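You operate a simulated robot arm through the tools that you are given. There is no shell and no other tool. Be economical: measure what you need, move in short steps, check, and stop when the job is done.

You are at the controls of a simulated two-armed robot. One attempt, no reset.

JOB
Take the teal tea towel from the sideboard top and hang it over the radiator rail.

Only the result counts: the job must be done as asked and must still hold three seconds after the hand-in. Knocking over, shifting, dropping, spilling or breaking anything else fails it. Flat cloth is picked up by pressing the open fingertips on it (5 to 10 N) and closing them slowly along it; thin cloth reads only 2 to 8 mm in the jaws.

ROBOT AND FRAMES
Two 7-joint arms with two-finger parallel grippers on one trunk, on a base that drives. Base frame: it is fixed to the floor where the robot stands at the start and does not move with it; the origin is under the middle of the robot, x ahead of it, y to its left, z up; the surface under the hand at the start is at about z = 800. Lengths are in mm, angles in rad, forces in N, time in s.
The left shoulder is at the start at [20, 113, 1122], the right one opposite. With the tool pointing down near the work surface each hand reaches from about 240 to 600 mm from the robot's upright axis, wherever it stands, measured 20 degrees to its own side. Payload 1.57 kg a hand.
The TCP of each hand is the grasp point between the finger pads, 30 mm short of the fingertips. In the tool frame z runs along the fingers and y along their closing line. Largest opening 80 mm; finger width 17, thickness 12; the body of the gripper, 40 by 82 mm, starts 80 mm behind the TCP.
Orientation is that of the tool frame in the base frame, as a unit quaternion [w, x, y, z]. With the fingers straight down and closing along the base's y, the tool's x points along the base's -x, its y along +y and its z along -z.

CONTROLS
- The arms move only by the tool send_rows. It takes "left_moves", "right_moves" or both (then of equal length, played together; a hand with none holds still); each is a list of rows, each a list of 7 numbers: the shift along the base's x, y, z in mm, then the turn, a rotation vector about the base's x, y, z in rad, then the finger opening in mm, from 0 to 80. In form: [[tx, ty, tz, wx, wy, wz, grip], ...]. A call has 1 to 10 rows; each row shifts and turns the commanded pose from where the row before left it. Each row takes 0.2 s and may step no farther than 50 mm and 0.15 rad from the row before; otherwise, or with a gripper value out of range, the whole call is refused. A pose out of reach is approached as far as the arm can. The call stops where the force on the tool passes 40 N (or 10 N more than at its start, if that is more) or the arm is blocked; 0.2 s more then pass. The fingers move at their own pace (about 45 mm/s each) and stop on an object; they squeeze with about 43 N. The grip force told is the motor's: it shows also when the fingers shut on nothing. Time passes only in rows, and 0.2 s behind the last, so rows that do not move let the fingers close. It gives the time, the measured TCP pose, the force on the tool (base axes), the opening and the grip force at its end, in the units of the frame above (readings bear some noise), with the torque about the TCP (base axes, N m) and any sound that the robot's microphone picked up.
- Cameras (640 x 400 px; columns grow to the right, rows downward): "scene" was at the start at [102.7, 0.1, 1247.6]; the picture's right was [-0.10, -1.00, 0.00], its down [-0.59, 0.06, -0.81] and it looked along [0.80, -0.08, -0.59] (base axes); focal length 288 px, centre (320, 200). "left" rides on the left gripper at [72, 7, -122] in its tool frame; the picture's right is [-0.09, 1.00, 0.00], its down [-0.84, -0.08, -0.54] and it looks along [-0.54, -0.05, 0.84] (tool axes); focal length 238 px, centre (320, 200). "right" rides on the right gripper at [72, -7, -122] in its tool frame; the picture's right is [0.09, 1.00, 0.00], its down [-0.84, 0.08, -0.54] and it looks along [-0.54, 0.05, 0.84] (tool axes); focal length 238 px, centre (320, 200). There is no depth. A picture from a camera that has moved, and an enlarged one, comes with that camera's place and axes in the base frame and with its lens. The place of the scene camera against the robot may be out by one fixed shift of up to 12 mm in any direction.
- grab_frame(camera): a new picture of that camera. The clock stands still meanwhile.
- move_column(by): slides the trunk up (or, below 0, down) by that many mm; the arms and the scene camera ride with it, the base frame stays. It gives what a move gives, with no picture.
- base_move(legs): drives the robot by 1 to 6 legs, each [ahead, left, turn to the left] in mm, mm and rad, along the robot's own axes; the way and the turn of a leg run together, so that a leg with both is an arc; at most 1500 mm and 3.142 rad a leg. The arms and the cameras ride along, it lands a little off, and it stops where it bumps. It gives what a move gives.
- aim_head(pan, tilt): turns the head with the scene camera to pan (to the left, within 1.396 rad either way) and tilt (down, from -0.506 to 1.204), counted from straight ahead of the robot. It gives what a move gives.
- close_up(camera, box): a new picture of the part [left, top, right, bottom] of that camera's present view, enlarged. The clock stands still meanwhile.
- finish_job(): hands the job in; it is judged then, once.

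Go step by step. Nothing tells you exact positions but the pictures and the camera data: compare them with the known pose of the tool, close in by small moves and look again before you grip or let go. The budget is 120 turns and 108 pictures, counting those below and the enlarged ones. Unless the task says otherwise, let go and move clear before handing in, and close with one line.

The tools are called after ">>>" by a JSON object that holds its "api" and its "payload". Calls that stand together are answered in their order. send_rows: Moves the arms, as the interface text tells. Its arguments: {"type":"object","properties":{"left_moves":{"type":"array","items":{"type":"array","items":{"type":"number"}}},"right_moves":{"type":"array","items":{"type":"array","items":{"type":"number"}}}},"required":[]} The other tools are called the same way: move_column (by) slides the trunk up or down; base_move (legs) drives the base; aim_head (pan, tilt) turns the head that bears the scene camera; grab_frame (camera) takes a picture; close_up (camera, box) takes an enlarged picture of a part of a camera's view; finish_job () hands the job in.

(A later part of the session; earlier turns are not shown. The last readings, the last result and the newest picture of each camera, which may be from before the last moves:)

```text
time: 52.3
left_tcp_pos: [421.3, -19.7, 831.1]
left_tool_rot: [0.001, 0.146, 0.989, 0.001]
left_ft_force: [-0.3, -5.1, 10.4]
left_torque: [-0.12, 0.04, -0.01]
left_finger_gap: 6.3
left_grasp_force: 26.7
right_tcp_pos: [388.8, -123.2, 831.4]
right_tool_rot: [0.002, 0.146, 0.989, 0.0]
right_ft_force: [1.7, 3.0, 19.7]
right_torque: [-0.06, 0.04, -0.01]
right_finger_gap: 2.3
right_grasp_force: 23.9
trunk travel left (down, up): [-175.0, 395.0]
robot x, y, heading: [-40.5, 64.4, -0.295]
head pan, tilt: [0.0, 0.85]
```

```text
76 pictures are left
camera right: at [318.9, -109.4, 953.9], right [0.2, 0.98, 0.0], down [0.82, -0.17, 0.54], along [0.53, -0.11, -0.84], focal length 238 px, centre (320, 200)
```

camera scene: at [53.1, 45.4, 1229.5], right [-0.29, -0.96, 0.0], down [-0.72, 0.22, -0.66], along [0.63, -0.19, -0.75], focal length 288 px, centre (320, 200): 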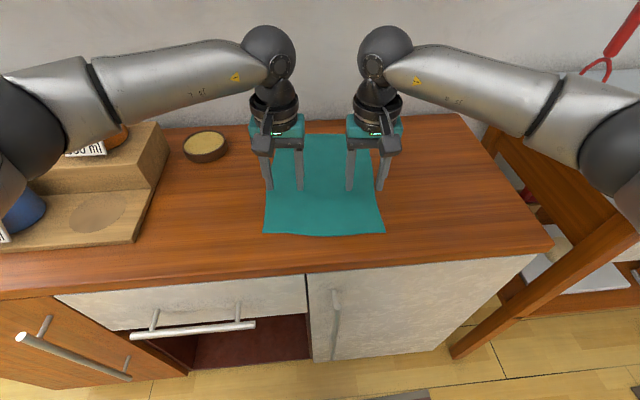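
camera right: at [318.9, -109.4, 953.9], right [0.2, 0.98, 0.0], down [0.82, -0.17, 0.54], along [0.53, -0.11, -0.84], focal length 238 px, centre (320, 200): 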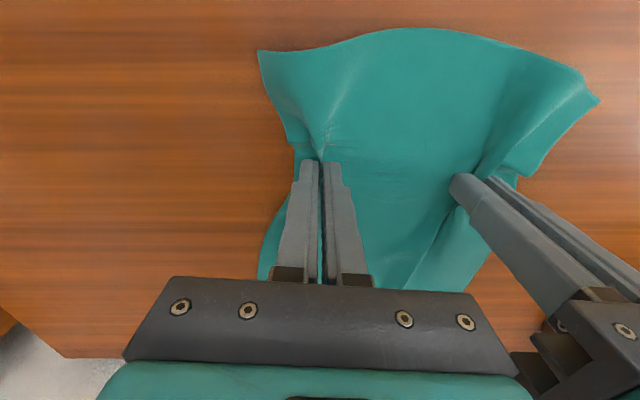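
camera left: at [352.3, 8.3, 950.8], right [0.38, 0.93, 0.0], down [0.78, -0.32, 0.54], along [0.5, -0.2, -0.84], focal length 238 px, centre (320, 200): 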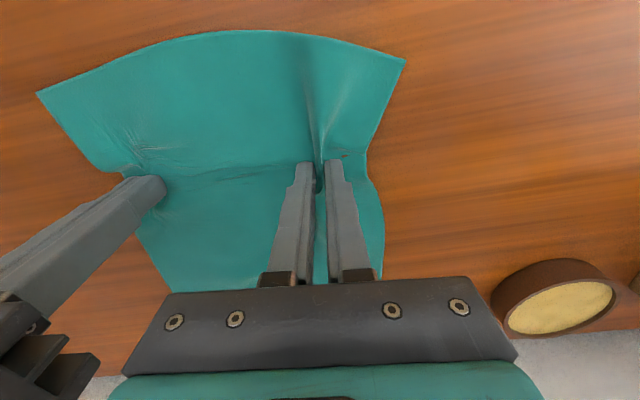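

The right now reads 2.3 mm, so it has cloth. I'll lift both gently and check.

>>> {"api": "send_rows", "payload": {"left_moves": [[0, 0, 5, 0, 0, 0, 0], [0, 0, 10, 0, 0, 0, 0], [0, 0, 15, 0, 0, 0, 0], [0, 0, 15, 0, 0, 0, 0]], "right_moves": [[0, 0, 5, 0, 0, 0, 0], [0, 0, 10, 0, 0, 0, 0], [0, 0, 15, 0, 0, 0, 0], [0, 0, 15, 0, 0, 0, 0]]}}

>>> {"api": "grab_frame", "payload": {"camera": "scene"}}

>>> {"api": "grab_frame", "payload": {"camera": "right"}}

```text
time: 53.3
left_tcp_pos: [421.4, -19.9, 875.5]
left_tool_rot: [0.001, 0.145, 0.989, 0.001]
left_ft_force: [0.3, -0.9, -0.5]
left_torque: [-0.01, 0.02, 0.0]
left_finger_gap: 2.3
left_grasp_force: 23.7
right_tcp_pos: [389.5, -124.7, 874.2]
right_tool_rot: [-0.002, 0.148, 0.989, -0.002]
right_ft_force: [0.1, 0.5, 0.9]
right_torque: [0.02, 0.02, 0.02]
right_finger_gap: 2.1
right_grasp_force: 24.0
trunk travel left (down, up): [-175.0, 395.0]
robot x, y, heading: [-37.1, 62.0, -0.296]
head pan, tilt: [0.0, 0.85]
```

```text
75 pictures are left
camera scene: at [52.9, 45.5, 1229.5], right [-0.29, -0.96, 0.0], down [-0.72, 0.22, -0.66], along [0.63, -0.19, -0.75], focal length 288 px, centre (320, 200)
```

scene: 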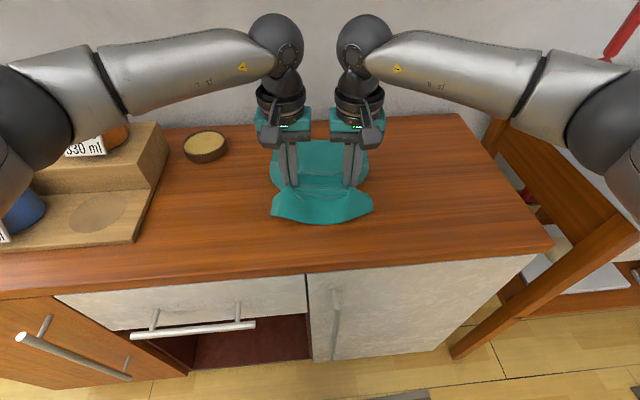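

```text
74 pictures are left
camera right: at [319.6, -110.0, 997.5], right [0.2, 0.98, 0.0], down [0.82, -0.17, 0.54], along [0.53, -0.11, -0.84], focal length 238 px, centre (320, 200)
```

right: 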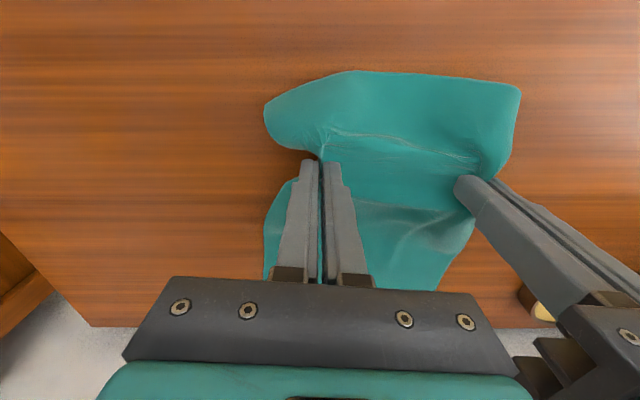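

Both hands hold the cloth. I'll lift it clear of the sideboard, peeling slightly forward.

>>> {"api": "send_rows", "payload": {"left_moves": [[10, -3, 30, 0, 0, 0, 0], [10, -3, 30, 0, 0, 0, 0], [10, -3, 30, 0, 0, 0, 0], [10, -3, 30, 0, 0, 0, 0], [0, 0, 30, 0, 0, 0, 0], [0, 0, 30, 0, 0, 0, 0], [0, 0, 30, 0, 0, 0, 0], [0, 0, 30, 0, 0, 0, 0]], "right_moves": [[10, -3, 30, 0, 0, 0, 0], [10, -3, 30, 0, 0, 0, 0], [10, -3, 30, 0, 0, 0, 0], [10, -3, 30, 0, 0, 0, 0], [0, 0, 30, 0, 0, 0, 0], [0, 0, 30, 0, 0, 0, 0], [0, 0, 30, 0, 0, 0, 0], [0, 0, 30, 0, 0, 0, 0]]}}

>>> {"api": "grab_frame", "payload": {"camera": "scene"}}

>>> {"api": "grab_frame", "payload": {"camera": "right"}}

```text
time: 55.1
left_tcp_pos: [460.6, -31.2, 1118.2]
left_tool_rot: [0.0, 0.146, 0.989, 0.001]
left_ft_force: [0.6, -1.1, 0.3]
left_torque: [-0.03, 0.0, -0.01]
left_finger_gap: 2.4
left_grasp_force: 24.1
right_tcp_pos: [427.3, -133.8, 1113.6]
right_tool_rot: [-0.001, 0.146, 0.989, -0.001]
right_ft_force: [-0.3, 0.0, -0.1]
right_torque: [-0.02, 0.0, 0.03]
right_finger_gap: 2.1
right_grasp_force: 24.1
trunk travel left (down, up): [-175.0, 395.0]
robot x, y, heading: [-35.5, 65.3, -0.294]
head pan, tilt: [0.0, 0.85]
```

```text
73 pictures are left
camera scene: at [52.5, 45.6, 1229.6], right [-0.29, -0.96, 0.0], down [-0.72, 0.22, -0.66], along [0.63, -0.19, -0.75], focal length 288 px, centre (320, 200)
```

scene: 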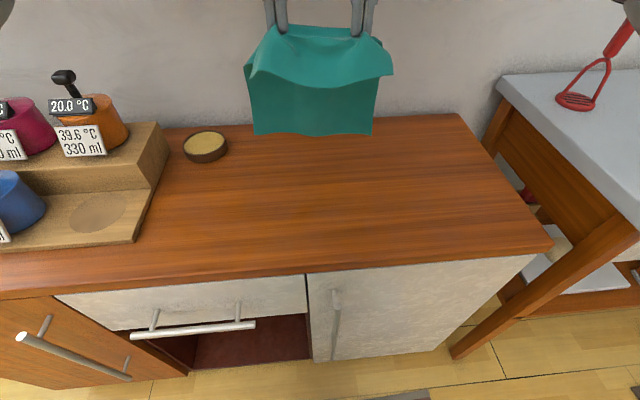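

```text
72 pictures are left
camera right: at [358.7, -120.3, 1236.9], right [0.2, 0.98, 0.0], down [0.82, -0.17, 0.54], along [0.53, -0.11, -0.84], focal length 238 px, centre (320, 200)
```

right: 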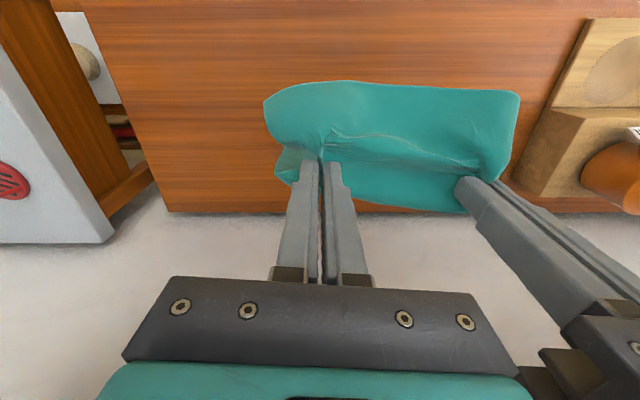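

The towel hangs between the hands with a flap towards me, the way I wanted. Now I'll back off and drive to the radiator.

>>> {"api": "base_move", "payload": {"legs": [[-450, 0, 0], [0, 0, 0.09], [0, 1490, 0]]}}

>>> {"api": "grab_frame", "payload": {"camera": "scene"}}

```text
time: 65.5
left_tcp_pos: [389.1, 1608.4, 1117.8]
left_tool_rot: [0.0, 0.124, 0.992, 0.0]
left_ft_force: [0.6, 0.0, 0.1]
left_torque: [0.0, 0.01, -0.04]
left_finger_gap: 2.3
left_grasp_force: 23.6
right_tcp_pos: [360.8, 1504.4, 1112.9]
right_tool_rot: [-0.001, 0.124, 0.992, 0.0]
right_ft_force: [0.1, 0.6, 0.2]
right_torque: [-0.01, -0.01, 0.0]
right_finger_gap: 2.2
right_grasp_force: 23.7
trunk travel left (down, up): [-175.0, 395.0]
robot x, y, heading: [-113.6, 1678.6, -0.252]
head pan, tilt: [0.0, 0.85]
```

```text
71 pictures are left
camera scene: at [-23.1, 1666.3, 1229.5], right [-0.25, -0.97, 0.0], down [-0.73, 0.19, -0.66], along [0.64, -0.16, -0.75], focal length 288 px, centre (320, 200)
```

scene: 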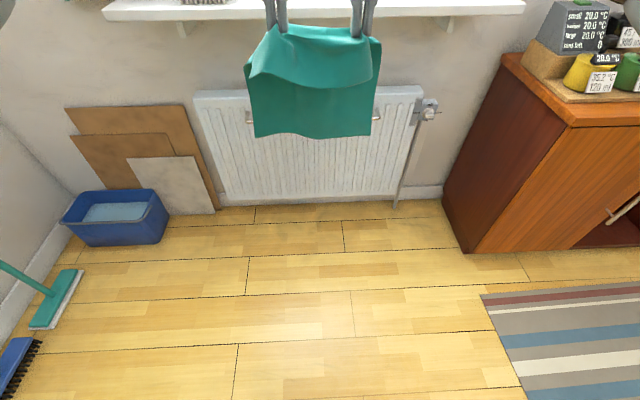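

I'm in front of the radiator with the heading 0.05 off. I'll correct that and pitch both hands forward here in free space, then check.

>>> {"api": "base_move", "payload": {"legs": [[0, -11, 0.047]]}}

>>> {"api": "send_rows", "payload": {"left_moves": [[0, 0, 0, -0.0304, -0.146, 0, 0], [0, 0, 0, -0.0304, -0.146, 0, 0], [0, 0, 0, -0.0304, -0.146, 0, 0], [0, 0, 0, -0.0304, -0.146, 0, 0], [0, 0, 0, -0.0304, -0.146, 0, 0], [0, 0, 0, -0.0304, -0.146, 0, 0], [0, 0, 0, -0.0304, -0.146, 0, 0], [0, 0, 0, -0.0304, -0.146, 0, 0], [0, 0, 0, -0.0304, -0.146, 0, 0]], "right_moves": [[0, 0, 0, -0.0304, -0.146, 0, 0], [0, 0, 0, -0.0304, -0.146, 0, 0], [0, 0, 0, -0.0304, -0.146, 0, 0], [0, 0, 0, -0.0304, -0.146, 0, 0], [0, 0, 0, -0.0304, -0.146, 0, 0], [0, 0, 0, -0.0304, -0.146, 0, 0], [0, 0, 0, -0.0304, -0.146, 0, 0], [0, 0, 0, -0.0304, -0.146, 0, 0], [0, 0, 0, -0.0304, -0.146, 0, 0]]}}

>>> {"api": "grab_frame", "payload": {"camera": "scene"}}

>>> {"api": "grab_frame", "payload": {"camera": "left"}}

```text
time: 66.3
left_tcp_pos: [387.7, 1619.1, 1117.8]
left_tool_rot: [0.001, 0.101, 0.995, 0.0]
left_ft_force: [-0.8, 0.0, -0.4]
left_torque: [0.0, -0.01, 0.01]
left_finger_gap: 2.2
left_grasp_force: 23.7
right_tcp_pos: [366.2, 1514.4, 1113.2]
right_tool_rot: [0.0, 0.102, 0.995, -0.001]
right_ft_force: [-0.3, 0.3, 0.2]
right_torque: [0.0, -0.01, 0.0]
right_finger_gap: 2.4
right_grasp_force: 23.9
trunk travel left (down, up): [-175.0, 395.0]
robot x, y, heading: [-117.3, 1668.6, -0.204]
head pan, tilt: [0.0, 0.85]
```

```text
time: 68.3
left_tcp_pos: [387.3, 1619.5, 1118.1]
left_tool_rot: [0.62, 0.079, 0.778, -0.064]
left_ft_force: [0.5, -0.2, 0.2]
left_torque: [-0.02, 0.0, -0.02]
left_finger_gap: 2.3
left_grasp_force: 23.5
right_tcp_pos: [366.0, 1514.7, 1114.0]
right_tool_rot: [0.62, 0.08, 0.778, -0.064]
right_ft_force: [-0.5, 0.0, 0.1]
right_torque: [0.01, 0.01, -0.04]
right_finger_gap: 2.0
right_grasp_force: 24.2
trunk travel left (down, up): [-175.0, 395.0]
robot x, y, heading: [-117.5, 1667.5, -0.201]
head pan, tilt: [0.0, 0.85]
```

```text
70 pictures are left
camera scene: at [-24.6, 1659.1, 1229.5], right [-0.2, -0.98, 0.0], down [-0.74, 0.15, -0.66], along [0.65, -0.13, -0.75], focal length 288 px, centre (320, 200)
```

scene: 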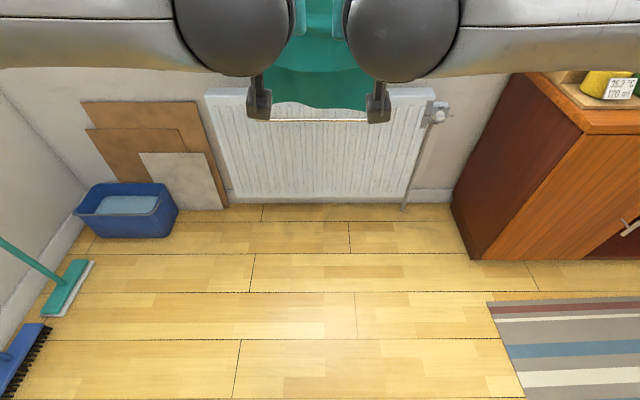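

```text
69 pictures are left
camera left: at [255.2, 1654.4, 1072.7], right [0.22, 0.97, 0.09], down [-0.35, 0.0, 0.94], along [0.91, -0.24, 0.34], focal length 238 px, centre (320, 200)
```

left: 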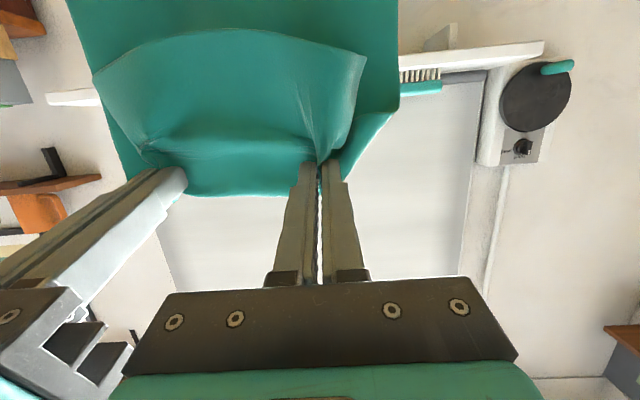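

Both hands now point forward with the towel hanging from the fingertips. I'll lower the trunk and approach to about 120 mm before the rail.

>>> {"api": "move_column", "payload": {"by": -174}}

>>> {"api": "base_move", "payload": {"legs": [[300, 0, 0]]}}

>>> {"api": "aim_head", "payload": {"pan": 0, "tilt": 0.6}}

>>> {"api": "grab_frame", "payload": {"camera": "scene"}}

>>> {"api": "grab_frame", "payload": {"camera": "left"}}

>>> {"api": "grab_frame", "payload": {"camera": "right"}}

```text
time: 70.2
left_tcp_pos: [386.9, 1620.9, 944.1]
left_tool_rot: [0.619, 0.08, 0.779, -0.065]
left_ft_force: [-0.5, -0.2, -0.4]
left_torque: [0.04, 0.02, 0.01]
left_finger_gap: 2.1
left_grasp_force: 24.1
right_tcp_pos: [365.6, 1514.0, 939.9]
right_tool_rot: [0.619, 0.08, 0.778, -0.065]
right_ft_force: [0.1, -0.1, 0.4]
right_torque: [-0.02, 0.05, -0.04]
right_finger_gap: 2.3
right_grasp_force: 23.9
trunk travel left (down, up): [-1.0, 569.0]
robot x, y, heading: [-118.3, 1668.4, -0.21]
head pan, tilt: [0.0, 0.85]
```

```text
time: 72.3
left_tcp_pos: [677.6, 1562.5, 943.7]
left_tool_rot: [0.619, 0.079, 0.779, -0.064]
left_ft_force: [-0.9, -0.6, 0.3]
left_torque: [0.04, -0.02, -0.03]
left_finger_gap: 2.3
left_grasp_force: 23.6
right_tcp_pos: [657.1, 1456.3, 939.4]
right_tool_rot: [0.619, 0.079, 0.779, -0.064]
right_ft_force: [0.3, 0.0, -0.7]
right_torque: [0.03, -0.01, -0.03]
right_finger_gap: 2.3
right_grasp_force: 23.6
trunk travel left (down, up): [-1.0, 569.0]
robot x, y, heading: [173.6, 1610.5, -0.199]
head pan, tilt: [0.0, 0.85]
```

```text
time: 73.0
left_tcp_pos: [676.9, 1561.9, 944.2]
left_tool_rot: [0.619, 0.079, 0.779, -0.064]
left_ft_force: [-0.2, 0.8, -0.5]
left_torque: [-0.04, -0.02, 0.01]
left_finger_gap: 2.1
left_grasp_force: 23.7
right_tcp_pos: [657.1, 1456.3, 939.0]
right_tool_rot: [0.619, 0.079, 0.779, -0.064]
right_ft_force: [0.0, -0.5, 0.3]
right_torque: [-0.01, 0.0, 0.0]
right_finger_gap: 2.3
right_grasp_force: 24.0
trunk travel left (down, up): [-1.0, 569.0]
robot x, y, heading: [171.5, 1609.7, -0.197]
head pan, tilt: [0.0, 0.6]
```

```text
68 pictures are left
camera scene: at [275.7, 1597.9, 1076.4], right [-0.2, -0.98, 0.0], down [-0.55, 0.11, -0.82], along [0.81, -0.16, -0.57], focal length 288 px, centre (320, 200)
```

scene: 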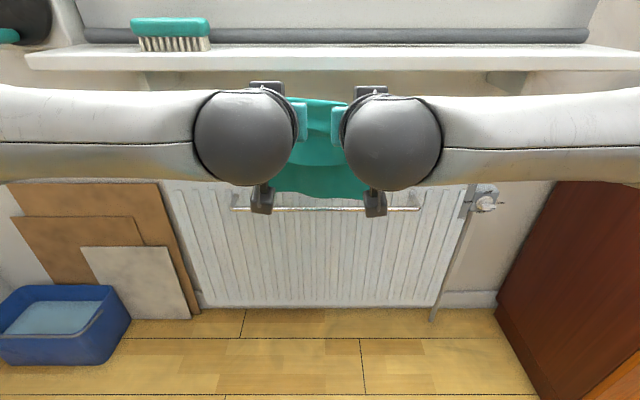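

```text
67 pictures are left
camera left: at [545.7, 1596.3, 899.0], right [0.22, 0.97, 0.09], down [-0.35, -0.01, 0.94], along [0.91, -0.24, 0.34], focal length 238 px, centre (320, 200)
```

left: 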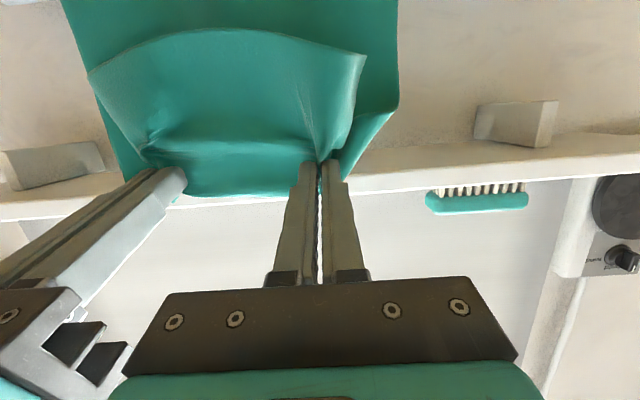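

```text
66 pictures are left
camera right: at [523.8, 1476.6, 897.8], right [0.18, 0.98, -0.09], down [-0.32, 0.15, 0.94], along [0.93, -0.14, 0.34], focal length 238 px, centre (320, 200)
```

right: 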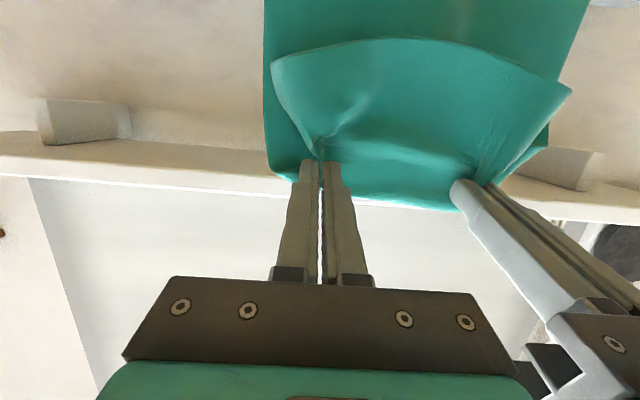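

The sill edge now fixes at z≈985 and about 57 mm in front of the rail, which fits. The towel seems to hang slightly forward, so I need its true bottom edge. I'll zoom in, move the hands forward by a known amount, and compare.

>>> {"api": "close_up", "payload": {"camera": "scene", "box": [220, 90, 420, 215]}}

>>> {"api": "send_rows", "payload": {"left_moves": [[29.4, -6, 0, 0, 0, 0, 0], [29.4, -6, 0, 0, 0, 0, 0], [0, 0, 0, 0, 0, 0, 0], [0, 0, 0, 0, 0, 0, 0]], "right_moves": [[29.4, -6, 0, 0, 0, 0, 0], [29.4, -6, 0, 0, 0, 0, 0], [0, 0, 0, 0, 0, 0, 0], [0, 0, 0, 0, 0, 0, 0]]}}

>>> {"api": "close_up", "payload": {"camera": "scene", "box": [220, 90, 420, 215]}}

```text
3.20 times, centred on (320, 152) of scene
camera zoom: at [275.7, 1597.9, 1076.4], right [-0.2, -0.98, 0.0], down [-0.55, 0.11, -0.82], along [0.81, -0.16, -0.57], focal length 920 px, centre (320, 352)
```

zoom: 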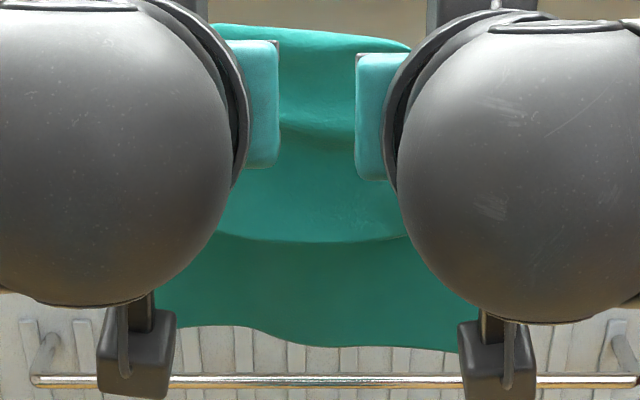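

```text
time: 74.0
left_tcp_pos: [737.7, 1548.8, 943.2]
left_tool_rot: [0.618, 0.078, 0.779, -0.063]
left_ft_force: [0.6, 0.5, -1.0]
left_torque: [0.03, 0.01, 0.02]
left_finger_gap: 2.1
left_grasp_force: 23.5
right_tcp_pos: [716.6, 1445.1, 937.8]
right_tool_rot: [0.619, 0.078, 0.779, -0.064]
right_ft_force: [-0.3, -0.2, 1.2]
right_torque: [0.01, -0.03, -0.01]
right_finger_gap: 2.1
right_grasp_force: 23.8
trunk travel left (down, up): [-1.0, 569.0]
robot x, y, heading: [175.1, 1611.5, -0.201]
head pan, tilt: [0.0, 0.6]
```

```text
3.20 times, centred on (320, 152) of scene
camera zoom: at [275.7, 1597.9, 1076.4], right [-0.2, -0.98, 0.0], down [-0.55, 0.11, -0.83], along [0.81, -0.16, -0.56], focal length 920 px, centre (320, 352)
```

zoom: 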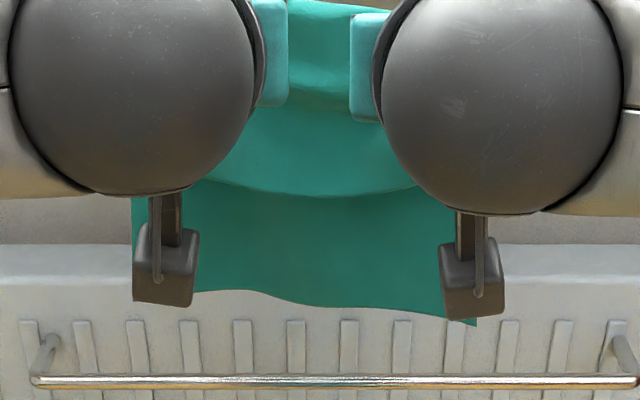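

The rail is clearly visible below the towel's bottom edge. I'll go 70 mm forward and a little lower, so the bottom edge gets past the rail, and look at which one hides the other.

>>> {"api": "send_rows", "payload": {"left_moves": [[22.9, -4.7, -8, 0, 0, 0, 0], [22.9, -4.7, -8, 0, 0, 0, 0], [22.9, -4.7, -8, 0, 0, 0, 0], [0, 0, 0, 0, 0, 0, 0], [0, 0, 0, 0, 0, 0, 0], [0, 0, 0, 0, 0, 0, 0]], "right_moves": [[22.9, -4.7, -6, 0, 0, 0, 0], [22.9, -4.7, -6, 0, 0, 0, 0], [22.9, -4.7, -6, 0, 0, 0, 0], [0, 0, 0, 0, 0, 0, 0], [0, 0, 0, 0, 0, 0, 0], [0, 0, 0, 0, 0, 0, 0]]}}

>>> {"api": "grab_frame", "payload": {"camera": "scene"}}

>>> {"api": "grab_frame", "payload": {"camera": "left"}}

```text
time: 75.4
left_tcp_pos: [805.4, 1534.6, 920.7]
left_tool_rot: [0.619, 0.078, 0.779, -0.063]
left_ft_force: [0.2, -0.8, 0.4]
left_torque: [-0.01, 0.0, -0.02]
left_finger_gap: 2.1
left_grasp_force: 23.8
right_tcp_pos: [782.5, 1431.9, 920.6]
right_tool_rot: [0.619, 0.079, 0.779, -0.064]
right_ft_force: [0.2, -1.3, -0.4]
right_torque: [0.01, 0.01, 0.03]
right_finger_gap: 2.2
right_grasp_force: 23.6
trunk travel left (down, up): [-1.0, 569.0]
robot x, y, heading: [172.1, 1608.7, -0.198]
head pan, tilt: [0.0, 0.6]
```

```text
63 pictures are left
camera scene: at [275.8, 1597.9, 1076.4], right [-0.2, -0.98, 0.0], down [-0.55, 0.11, -0.83], along [0.81, -0.16, -0.56], focal length 288 px, centre (320, 200)
```

scene: 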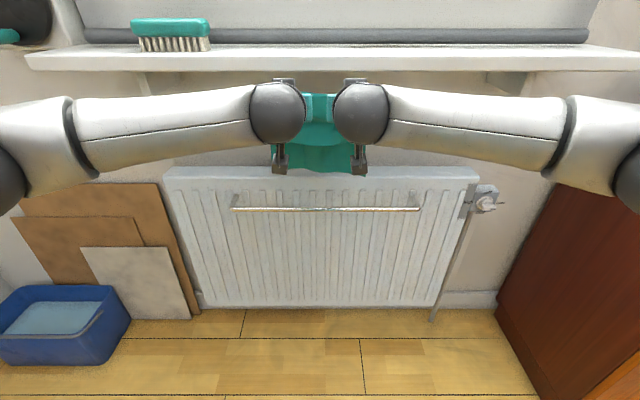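

```text
62 pictures are left
camera left: at [673.1, 1568.0, 875.7], right [0.22, 0.97, 0.09], down [-0.35, -0.01, 0.94], along [0.91, -0.24, 0.34], focal length 238 px, centre (320, 200)
```

left: 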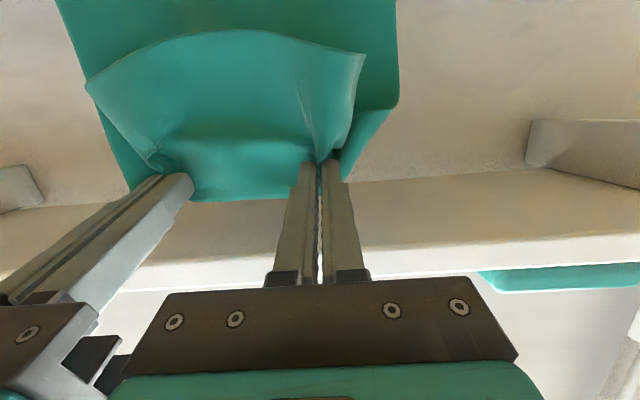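

Still above the rail and the radiator top (z≈720). I'll lower 30 mm and zoom in.

>>> {"api": "send_rows", "payload": {"left_moves": [[0, 0, -15, 0, 0, 0, 0], [0, 0, -15, 0, 0, 0, 0], [0, 0, 0, 0, 0, 0, 0], [0, 0, 0, 0, 0, 0, 0], [0, 0, 0, 0, 0, 0, 0]], "right_moves": [[0, 0, -15, 0, 0, 0, 0], [0, 0, -15, 0, 0, 0, 0], [0, 0, 0, 0, 0, 0, 0], [0, 0, 0, 0, 0, 0, 0], [0, 0, 0, 0, 0, 0, 0]]}}

>>> {"api": "close_up", "payload": {"camera": "scene", "box": [220, 90, 420, 215]}}

```text
time: 76.6
left_tcp_pos: [806.5, 1536.3, 889.0]
left_tool_rot: [0.619, 0.078, 0.779, -0.063]
left_ft_force: [-0.2, -0.1, -0.4]
left_torque: [-0.03, 0.0, -0.06]
left_finger_gap: 2.1
left_grasp_force: 23.9
right_tcp_pos: [783.6, 1431.8, 891.1]
right_tool_rot: [0.619, 0.079, 0.779, -0.064]
right_ft_force: [-0.5, 0.0, -0.5]
right_torque: [0.0, 0.01, -0.02]
right_finger_gap: 2.3
right_grasp_force: 23.8
trunk travel left (down, up): [-1.0, 569.0]
robot x, y, heading: [174.2, 1608.9, -0.202]
head pan, tilt: [0.0, 0.6]
```

```text
3.20 times, centred on (320, 152) of scene
camera zoom: at [275.8, 1597.9, 1076.4], right [-0.2, -0.98, 0.0], down [-0.55, 0.11, -0.83], along [0.81, -0.16, -0.56], focal length 920 px, centre (320, 352)
```

zoom: 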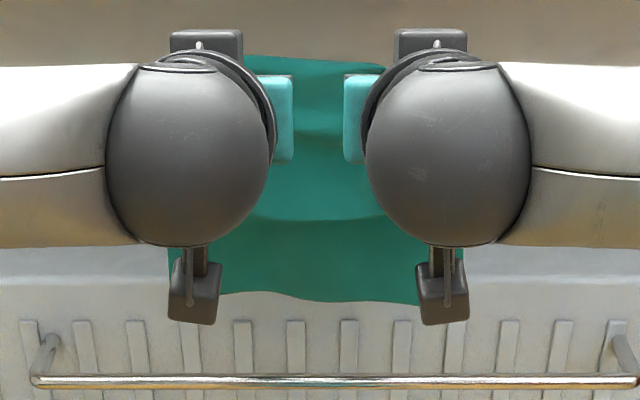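

>>> {"api": "send_rows", "payload": {"left_moves": [[0, 0, -15, 0, 0, 0, 0], [0, 0, -15, 0, 0, 0, 0], [0, 0, 0, 0, 0, 0, 0], [0, 0, 0, 0, 0, 0, 0], [0, 0, 0, 0, 0, 0, 0]], "right_moves": [[0, 0, -15, 0, 0, 0, 0], [0, 0, -15, 0, 0, 0, 0], [0, 0, 0, 0, 0, 0, 0], [0, 0, 0, 0, 0, 0, 0], [0, 0, 0, 0, 0, 0, 0]]}}

>>> {"api": "close_up", "payload": {"camera": "scene", "box": [220, 90, 420, 215]}}

```text
time: 77.8
left_tcp_pos: [806.8, 1536.2, 859.8]
left_tool_rot: [0.62, 0.078, 0.778, -0.063]
left_ft_force: [0.3, -0.8, 0.0]
left_torque: [0.0, -0.03, -0.02]
left_finger_gap: 2.0
left_grasp_force: 23.9
right_tcp_pos: [784.4, 1431.6, 860.4]
right_tool_rot: [0.619, 0.078, 0.779, -0.063]
right_ft_force: [-0.4, -0.3, -0.3]
right_torque: [0.01, 0.01, -0.01]
right_finger_gap: 2.2
right_grasp_force: 23.7
trunk travel left (down, up): [-1.0, 569.0]
robot x, y, heading: [177.7, 1610.3, -0.198]
head pan, tilt: [0.0, 0.6]
```

```text
3.20 times, centred on (320, 152) of scene
camera zoom: at [275.8, 1597.9, 1076.4], right [-0.2, -0.98, 0.0], down [-0.55, 0.11, -0.83], along [0.81, -0.16, -0.56], focal length 920 px, centre (320, 352)
```

zoom: 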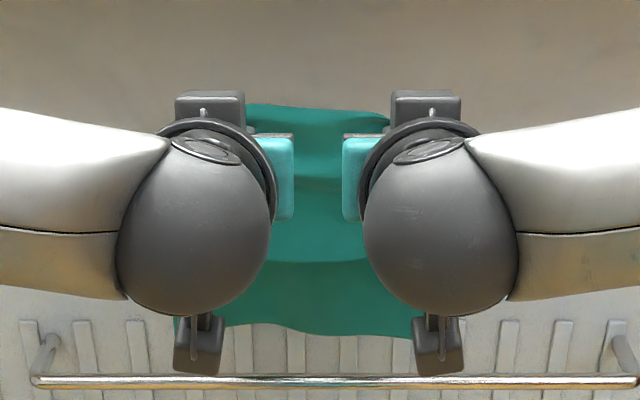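

Depth cues put the bottom edge at roughly the gap behind the rail. I'll lower further to see which occludes which.

>>> {"api": "send_rows", "payload": {"left_moves": [[0, 0, -15, 0, 0, 0, 0], [0, 0, -15, 0, 0, 0, 0], [0, 0, -15, 0, 0, 0, 0], [0, 0, 0, 0, 0, 0, 0], [0, 0, 0, 0, 0, 0, 0]], "right_moves": [[0, 0, -15, 0, 0, 0, 0], [0, 0, -15, 0, 0, 0, 0], [0, 0, -15, 0, 0, 0, 0], [0, 0, 0, 0, 0, 0, 0], [0, 0, 0, 0, 0, 0, 0]]}}

>>> {"api": "close_up", "payload": {"camera": "scene", "box": [220, 120, 420, 245]}}

```text
time: 79.0
left_tcp_pos: [806.8, 1535.5, 815.0]
left_tool_rot: [0.619, 0.078, 0.779, -0.063]
left_ft_force: [-0.5, -0.5, -0.4]
left_torque: [0.02, -0.03, -0.01]
left_finger_gap: 2.5
left_grasp_force: 23.5
right_tcp_pos: [786.2, 1430.1, 816.7]
right_tool_rot: [0.62, 0.078, 0.778, -0.064]
right_ft_force: [0.2, 0.7, -0.2]
right_torque: [-0.02, -0.01, 0.0]
right_finger_gap: 2.2
right_grasp_force: 23.9
trunk travel left (down, up): [-1.0, 569.0]
robot x, y, heading: [173.6, 1609.6, -0.201]
head pan, tilt: [0.0, 0.6]
```

```text
3.20 times, centred on (320, 182) of scene
camera zoom: at [275.7, 1597.9, 1076.4], right [-0.2, -0.98, 0.0], down [-0.55, 0.11, -0.83], along [0.81, -0.16, -0.56], focal length 920 px, centre (320, 256)
```

zoom: 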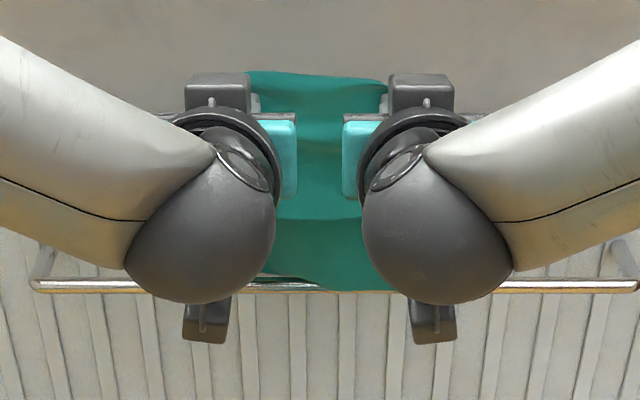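

>>> {"api": "close_up", "payload": {"camera": "scene", "box": [295, 190, 355, 228]}}

>>> {"api": "grab_frame", "payload": {"camera": "left"}}

```text
10.53 times, centred on (325, 209) of scene
camera zoom: at [275.7, 1597.9, 1076.4], right [-0.2, -0.98, 0.0], down [-0.55, 0.11, -0.83], along [0.81, -0.16, -0.56], focal length 3028 px, centre (267, 105)
```

zoom: 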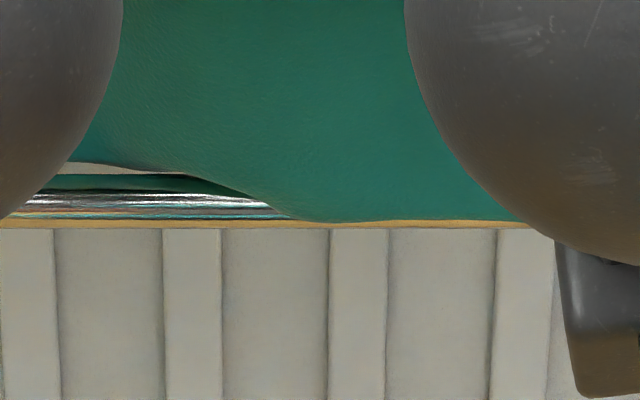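

```text
57 pictures are left
camera left: at [674.8, 1568.6, 771.1], right [0.22, 0.97, 0.09], down [-0.35, -0.01, 0.94], along [0.91, -0.24, 0.34], focal length 238 px, centre (320, 200)
```

left: 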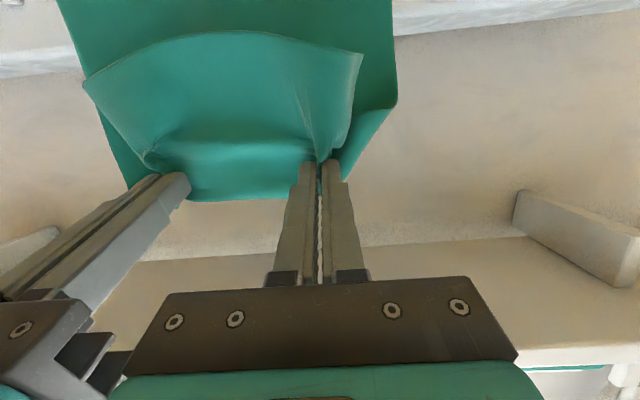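

The bottom edge is just at or in front of the rail. I'll raise it, go 34 mm further forward, and lower again.

>>> {"api": "send_rows", "payload": {"left_moves": [[0, 0, 20, 0, 0, 0, 0], [0, 0, 20, 0, 0, 0, 0], [16.7, -3.4, 0, 0, 0, 0, 0], [16.7, -3.4, 0, 0, 0, 0, 0], [0, 0, 0, 0, 0, 0, 0], [0, 0, 0, 0, 0, 0, 0], [0, 0, -15, 0, 0, 0, 0], [0, 0, -15, 0, 0, 0, 0], [0, 0, 0, 0, 0, 0, 0], [0, 0, 0, 0, 0, 0, 0]], "right_moves": [[0, 0, 20, 0, 0, 0, 0], [0, 0, 20, 0, 0, 0, 0], [16.7, -3.4, 0, 0, 0, 0, 0], [16.7, -3.4, 0, 0, 0, 0, 0], [0, 0, 0, 0, 0, 0, 0], [0, 0, 0, 0, 0, 0, 0], [0, 0, -15, 0, 0, 0, 0], [0, 0, -15, 0, 0, 0, 0], [0, 0, 0, 0, 0, 0, 0], [0, 0, 0, 0, 0, 0, 0]]}}

>>> {"api": "close_up", "payload": {"camera": "scene", "box": [240, 150, 400, 250]}}

```text
time: 81.2
left_tcp_pos: [840.7, 1528.1, 822.8]
left_tool_rot: [0.619, 0.078, 0.779, -0.063]
left_ft_force: [-1.0, 0.5, -0.1]
left_torque: [-0.02, 0.02, 0.02]
left_finger_gap: 2.3
left_grasp_force: 23.2
right_tcp_pos: [818.4, 1422.4, 827.9]
right_tool_rot: [0.619, 0.079, 0.779, -0.064]
right_ft_force: [0.3, -1.0, 0.7]
right_torque: [0.06, -0.01, -0.07]
right_finger_gap: 2.6
right_grasp_force: 23.8
trunk travel left (down, up): [-1.0, 569.0]
robot x, y, heading: [171.2, 1611.3, -0.201]
head pan, tilt: [0.0, 0.6]
```

```text
4.00 times, centred on (320, 200) of scene
camera zoom: at [275.7, 1597.9, 1076.4], right [-0.2, -0.98, 0.0], down [-0.55, 0.11, -0.83], along [0.81, -0.16, -0.56], focal length 1150 px, centre (320, 200)
```

zoom: 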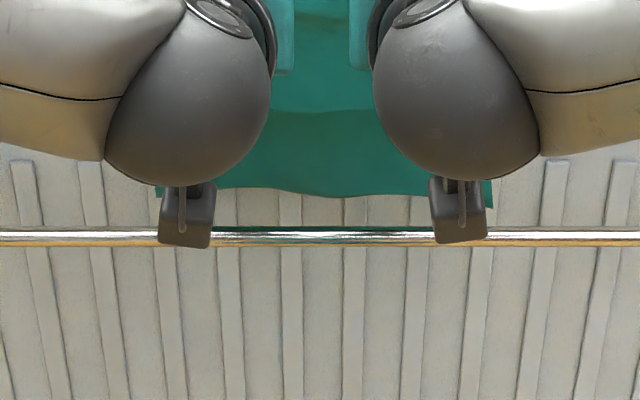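

The bottom edge now appears behind the rail line. I'll lower on.

>>> {"api": "send_rows", "payload": {"left_moves": [[0, 0, -15, 0, 0, 0, 0], [0, 0, -15, 0, 0, 0, 0], [0, 0, -10, 0, 0, 0, 0], [0, 0, 0, 0, 0, 0, 0], [0, 0, 0, 0, 0, 0, 0]], "right_moves": [[0, 0, -15, 0, 0, 0, 0], [0, 0, -15, 0, 0, 0, 0], [0, 0, -10, 0, 0, 0, 0], [0, 0, 0, 0, 0, 0, 0], [0, 0, 0, 0, 0, 0, 0]]}}

>>> {"api": "close_up", "payload": {"camera": "scene", "box": [240, 150, 400, 250]}}

```text
time: 82.4
left_tcp_pos: [838.3, 1528.4, 785.3]
left_tool_rot: [0.619, 0.078, 0.779, -0.063]
left_ft_force: [0.2, -0.6, -1.0]
left_torque: [-0.01, 0.02, -0.03]
left_finger_gap: 2.4
left_grasp_force: 23.2
right_tcp_pos: [817.6, 1423.9, 787.3]
right_tool_rot: [0.62, 0.078, 0.779, -0.063]
right_ft_force: [-0.1, 0.7, -0.8]
right_torque: [0.02, 0.02, 0.0]
right_finger_gap: 2.2
right_grasp_force: 23.5
trunk travel left (down, up): [-1.0, 569.0]
robot x, y, heading: [170.8, 1609.3, -0.199]
head pan, tilt: [0.0, 0.6]
```

```text
4.00 times, centred on (320, 200) of scene
camera zoom: at [275.7, 1597.9, 1076.4], right [-0.2, -0.98, 0.0], down [-0.55, 0.11, -0.83], along [0.81, -0.16, -0.56], focal length 1150 px, centre (320, 200)
```

zoom: 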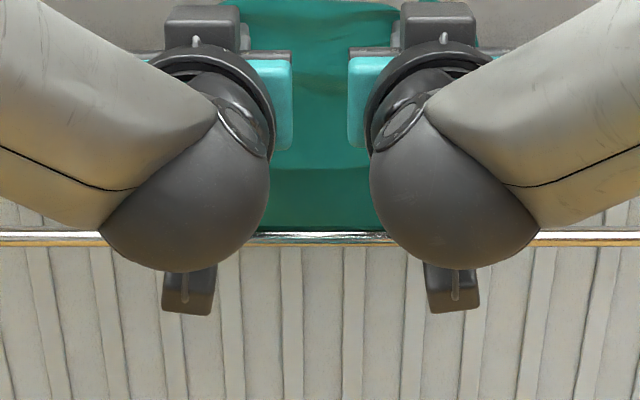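

The rail now hides the lower cloth, so the towel's bottom is in the gap behind it. I'll lower further, still keeping the fingers above the rail.

>>> {"api": "send_rows", "payload": {"left_moves": [[0, 0, -14, 0, 0, 0, 0], [0, 0, -14, 0, 0, 0, 0], [0, 0, -14, 0, 0, 0, 0], [0, 0, -14, 0, 0, 0, 0], [0, 0, -12, 0, 0, 0, 0], [0, 0, 0, 0, 0, 0, 0], [0, 0, 0, 0, 0, 0, 0]], "right_moves": [[0, 0, -14, 0, 0, 0, 0], [0, 0, -14, 0, 0, 0, 0], [0, 0, -14, 0, 0, 0, 0], [0, 0, -14, 0, 0, 0, 0], [0, 0, -14, 0, 0, 0, 0], [0, 0, 0, 0, 0, 0, 0], [0, 0, 0, 0, 0, 0, 0]]}}

>>> {"api": "grab_frame", "payload": {"camera": "scene"}}

>>> {"api": "grab_frame", "payload": {"camera": "left"}}

>>> {"api": "grab_frame", "payload": {"camera": "right"}}

```text
time: 83.6
left_tcp_pos: [846.6, 1516.2, 739.7]
left_tool_rot: [0.62, 0.069, 0.78, -0.051]
left_ft_force: [0.1, 1.5, -0.7]
left_torque: [-0.05, 0.01, -0.15]
left_finger_gap: 2.3
left_grasp_force: 24.0
left hand out of reach, approached as far as the arm can: row 2, 3, 4, 5
right_tcp_pos: [828.7, 1428.8, 738.7]
right_tool_rot: [0.618, 0.088, 0.777, -0.076]
right_ft_force: [0.4, -1.3, -0.2]
right_torque: [0.07, 0.03, 0.15]
right_finger_gap: 2.0
right_grasp_force: 23.3
right hand out of reach, approached as far as the arm can: row 2, 3, 4, 5
trunk travel left (down, up): [-1.0, 569.0]
robot x, y, heading: [174.9, 1606.3, -0.202]
head pan, tilt: [0.0, 0.6]
stopped in row 5 (left hand): the force on the tool passed its limit at 45 N (the readings are from after the stop); the commanded pose is now the measured one
```

```text
54 pictures are left
camera scene: at [275.6, 1598.0, 1076.5], right [-0.2, -0.98, 0.0], down [-0.55, 0.11, -0.83], along [0.81, -0.16, -0.56], focal length 288 px, centre (320, 200)
```

scene: 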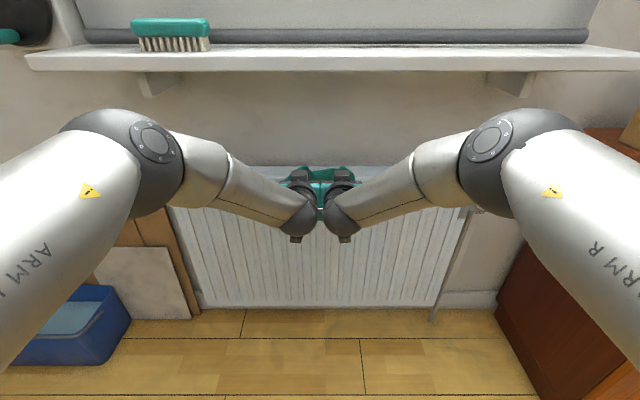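

```text
53 pictures are left
camera left: at [713.4, 1547.1, 694.4], right [0.19, 0.98, 0.1], down [-0.35, -0.02, 0.94], along [0.92, -0.21, 0.34], focal length 238 px, centre (320, 200)
```

left: 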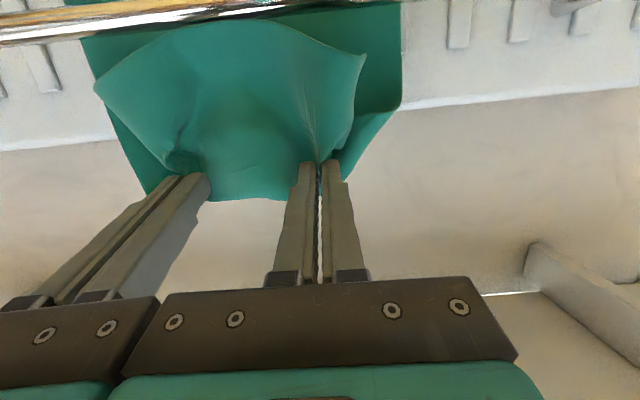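

```text
52 pictures are left
camera right: at [696.6, 1452.9, 697.8], right [0.21, 0.97, -0.1], down [-0.31, 0.16, 0.94], along [0.93, -0.17, 0.34], focal length 238 px, centre (320, 200)
```

right: 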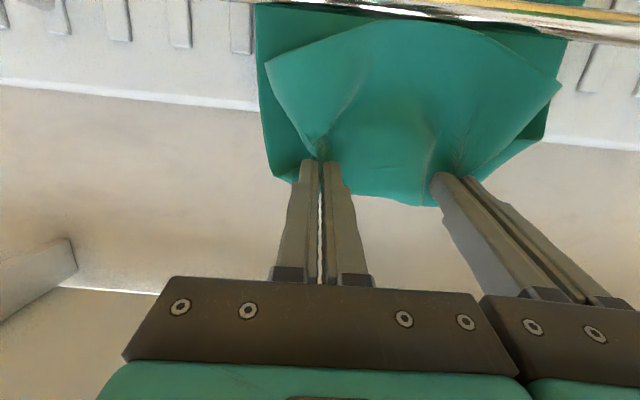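

The cloth runs behind the rail; the stop came from the two grippers touching each other near the arms' reach limit. I'll spread the hands a little, tilt the fingers downwards and lower slightly more.

>>> {"api": "send_rows", "payload": {"left_moves": [[2, 9.8, 0, 0, 0, 0, 0], [-5, 1, -4, 0.0304, 0.1455, 0, 0], [-5, 1, -8, 0.0304, 0.1455, 0, 0], [-5, 1, -8, 0.0304, 0.1455, 0, 0], [0, 0, 0, 0, 0, 0, 0]], "right_moves": [[-2, -9.8, 0, 0, 0, 0, 0], [-5, 1, -4, 0.0304, 0.1455, 0, 0], [-5, 1, -8, 0.0304, 0.1455, 0, 0], [-5, 1, -8, 0.0304, 0.1455, 0, 0], [0, 0, 0, 0, 0, 0, 0]]}}

>>> {"api": "grab_frame", "payload": {"camera": "left"}}

>>> {"api": "grab_frame", "payload": {"camera": "right"}}

```text
time: 84.8
left_tcp_pos: [834.0, 1527.5, 721.7]
left_tool_rot: [0.432, 0.084, 0.897, -0.031]
left_ft_force: [0.1, 0.6, 0.2]
left_torque: [0.01, 0.0, -0.02]
left_finger_gap: 2.2
left_grasp_force: 23.4
left hand out of reach, approached as far as the arm can: row 1
right_tcp_pos: [813.3, 1423.8, 718.7]
right_tool_rot: [0.428, 0.098, 0.896, -0.057]
right_ft_force: [1.5, 0.1, 0.8]
right_torque: [0.0, 0.0, 0.01]
right_finger_gap: 2.3
right_grasp_force: 23.9
trunk travel left (down, up): [-1.0, 569.0]
robot x, y, heading: [175.7, 1610.1, -0.207]
head pan, tilt: [0.0, 0.6]
```

```text
51 pictures are left
camera left: at [695.2, 1557.8, 738.6], right [0.23, 0.97, 0.09], down [0.08, -0.11, 0.99], along [0.97, -0.22, -0.1], focal length 238 px, centre (320, 200)
```

left: 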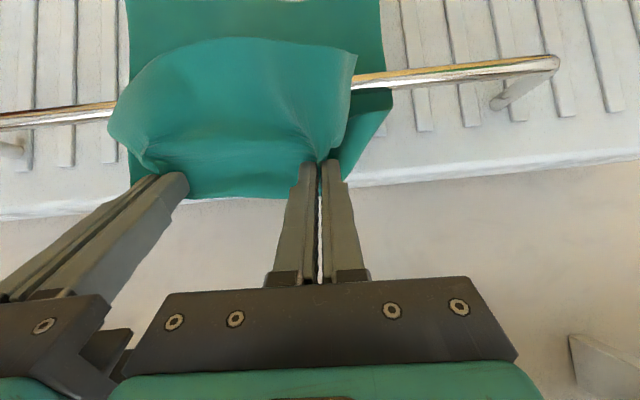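

```text
50 pictures are left
camera right: at [675.1, 1448.2, 739.9], right [0.17, 0.98, -0.09], down [0.12, 0.07, 0.99], along [0.98, -0.18, -0.1], focal length 238 px, centre (320, 200)
```

right: 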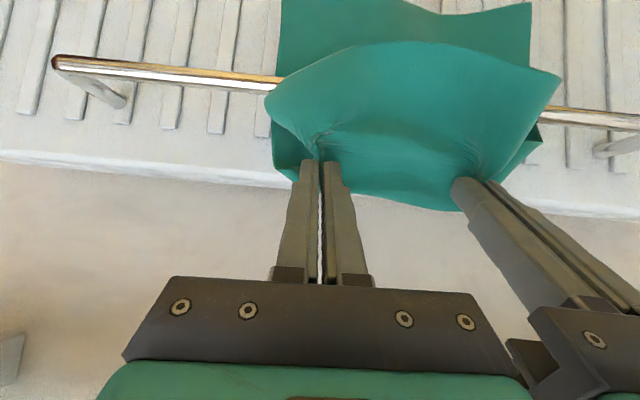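

The view confirms it: the back half hangs behind the rail to z≈560 and the flap falls in front. Now I'll pull the hands back towards me and down, so the gripped part lies over the front of the rail.

>>> {"api": "send_rows", "payload": {"left_moves": [[-9.8, 2, 0, 0, 0, 0, 0], [-9.8, 2, 0, 0, 0, 0, 0], [-9.8, 2, -8, 0, 0, 0, 0], [-9.8, 2, -8, 0, 0, 0, 0], [-4.9, 1, -8, 0, 0, 0, 0], [0, 0, 0, 0, 0, 0, 0]], "right_moves": [[-9.8, 2, 0, 0, 0, 0, 0], [-9.8, 2, 0, 0, 0, 0, 0], [-9.8, 2, -8, 0, 0, 0, 0], [-9.8, 2, -8, 0, 0, 0, 0], [-4.9, 1, -8, 0, 0, 0, 0], [0, 0, 0, 0, 0, 0, 0]]}}

>>> {"api": "grab_frame", "payload": {"camera": "left"}}

>>> {"api": "grab_frame", "payload": {"camera": "right"}}

```text
time: 86.2
left_tcp_pos: [789.3, 1535.0, 696.1]
left_tool_rot: [0.433, 0.084, 0.897, -0.03]
left_ft_force: [0.2, 0.1, -1.3]
left_torque: [-0.01, 0.01, -0.03]
left_finger_gap: 2.3
left_grasp_force: 23.2
right_tcp_pos: [767.7, 1431.7, 692.5]
right_tool_rot: [0.43, 0.097, 0.896, -0.058]
right_ft_force: [0.4, 0.4, -0.3]
right_torque: [-0.01, -0.02, -0.04]
right_finger_gap: 2.2
right_grasp_force: 23.6
trunk travel left (down, up): [-1.0, 569.0]
robot x, y, heading: [173.3, 1609.6, -0.203]
head pan, tilt: [0.0, 0.6]
```

```text
49 pictures are left
camera left: at [651.4, 1565.6, 714.5], right [0.23, 0.97, 0.09], down [0.08, -0.11, 0.99], along [0.97, -0.22, -0.1], focal length 238 px, centre (320, 200)
```

left: 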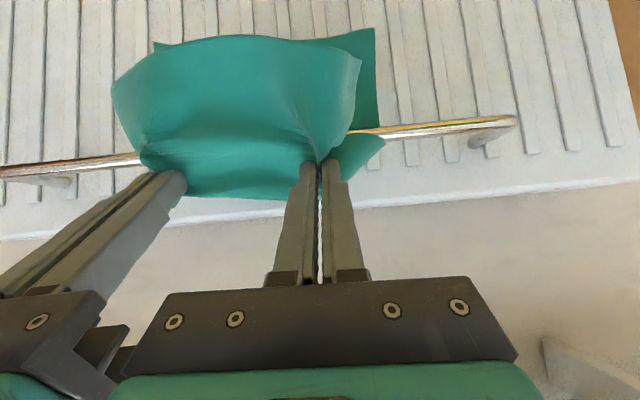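

```text
48 pictures are left
camera right: at [630.4, 1455.6, 714.4], right [0.17, 0.98, -0.09], down [0.12, 0.07, 0.99], along [0.98, -0.18, -0.1], focal length 238 px, centre (320, 200)
```

right: 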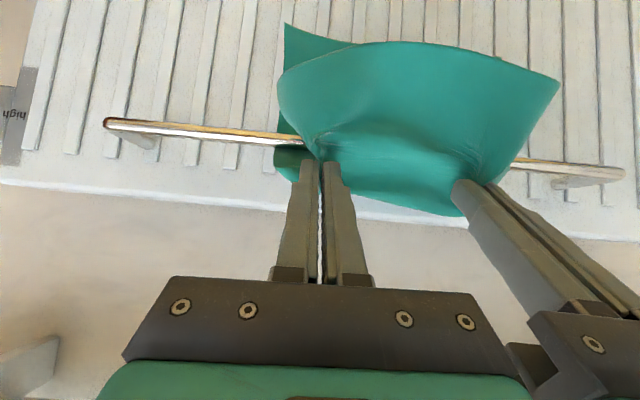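

The towel now straddles the rail, with about 100 mm behind and the gripped part plus flap in front. I'll lower 12 mm more and open the fingers.

>>> {"api": "send_rows", "payload": {"left_moves": [[0, 0, -6, 0, 0, 0, 0], [0, 0, -6, 0, 0, 0, 0], [0, 0, 0, 0, 0, 0, 0], [0, 0, 0, 0, 0, 0, 10], [0, 0, 0, 0, 0, 0, 22], [0, 0, 0, 0, 0, 0, 30], [0, 0, 0, 0, 0, 0, 30]], "right_moves": [[0, 0, -6, 0, 0, 0, 0], [0, 0, -6, 0, 0, 0, 0], [0, 0, 0, 0, 0, 0, 0], [0, 0, 0, 0, 0, 0, 10], [0, 0, 0, 0, 0, 0, 22], [0, 0, 0, 0, 0, 0, 30], [0, 0, 0, 0, 0, 0, 30]]}}

>>> {"api": "grab_frame", "payload": {"camera": "left"}}

>>> {"api": "grab_frame", "payload": {"camera": "right"}}

```text
time: 87.8
left_tcp_pos: [789.3, 1535.9, 682.8]
left_tool_rot: [0.432, 0.084, 0.898, -0.029]
left_ft_force: [-0.1, 0.0, -0.6]
left_torque: [-0.03, 0.0, 0.01]
left_finger_gap: 30.0
left_grasp_force: 0.0
right_tcp_pos: [767.2, 1431.7, 683.2]
right_tool_rot: [0.43, 0.098, 0.896, -0.057]
right_ft_force: [-1.1, 0.1, 0.3]
right_torque: [0.01, 0.01, -0.02]
right_finger_gap: 30.0
right_grasp_force: 0.1
trunk travel left (down, up): [-1.0, 569.0]
robot x, y, heading: [170.2, 1610.2, -0.201]
head pan, tilt: [0.0, 0.6]
```

```text
47 pictures are left
camera left: at [651.3, 1567.1, 702.0], right [0.23, 0.97, 0.09], down [0.08, -0.11, 0.99], along [0.97, -0.22, -0.1], focal length 238 px, centre (320, 200)
```

left: 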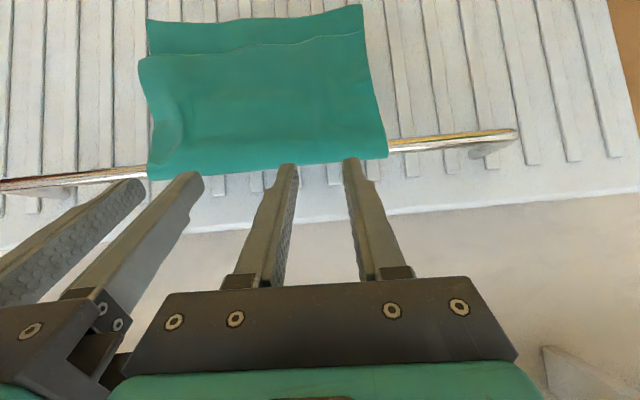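

```text
46 pictures are left
camera right: at [629.9, 1455.4, 704.0], right [0.17, 0.98, -0.09], down [0.12, 0.07, 0.99], along [0.98, -0.18, -0.1], focal length 238 px, centre (320, 200)
```

right: 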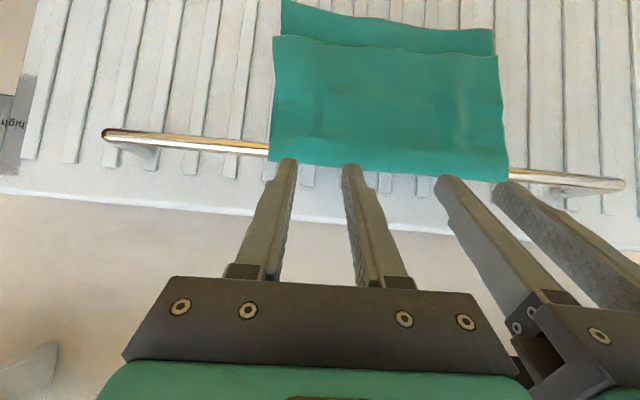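

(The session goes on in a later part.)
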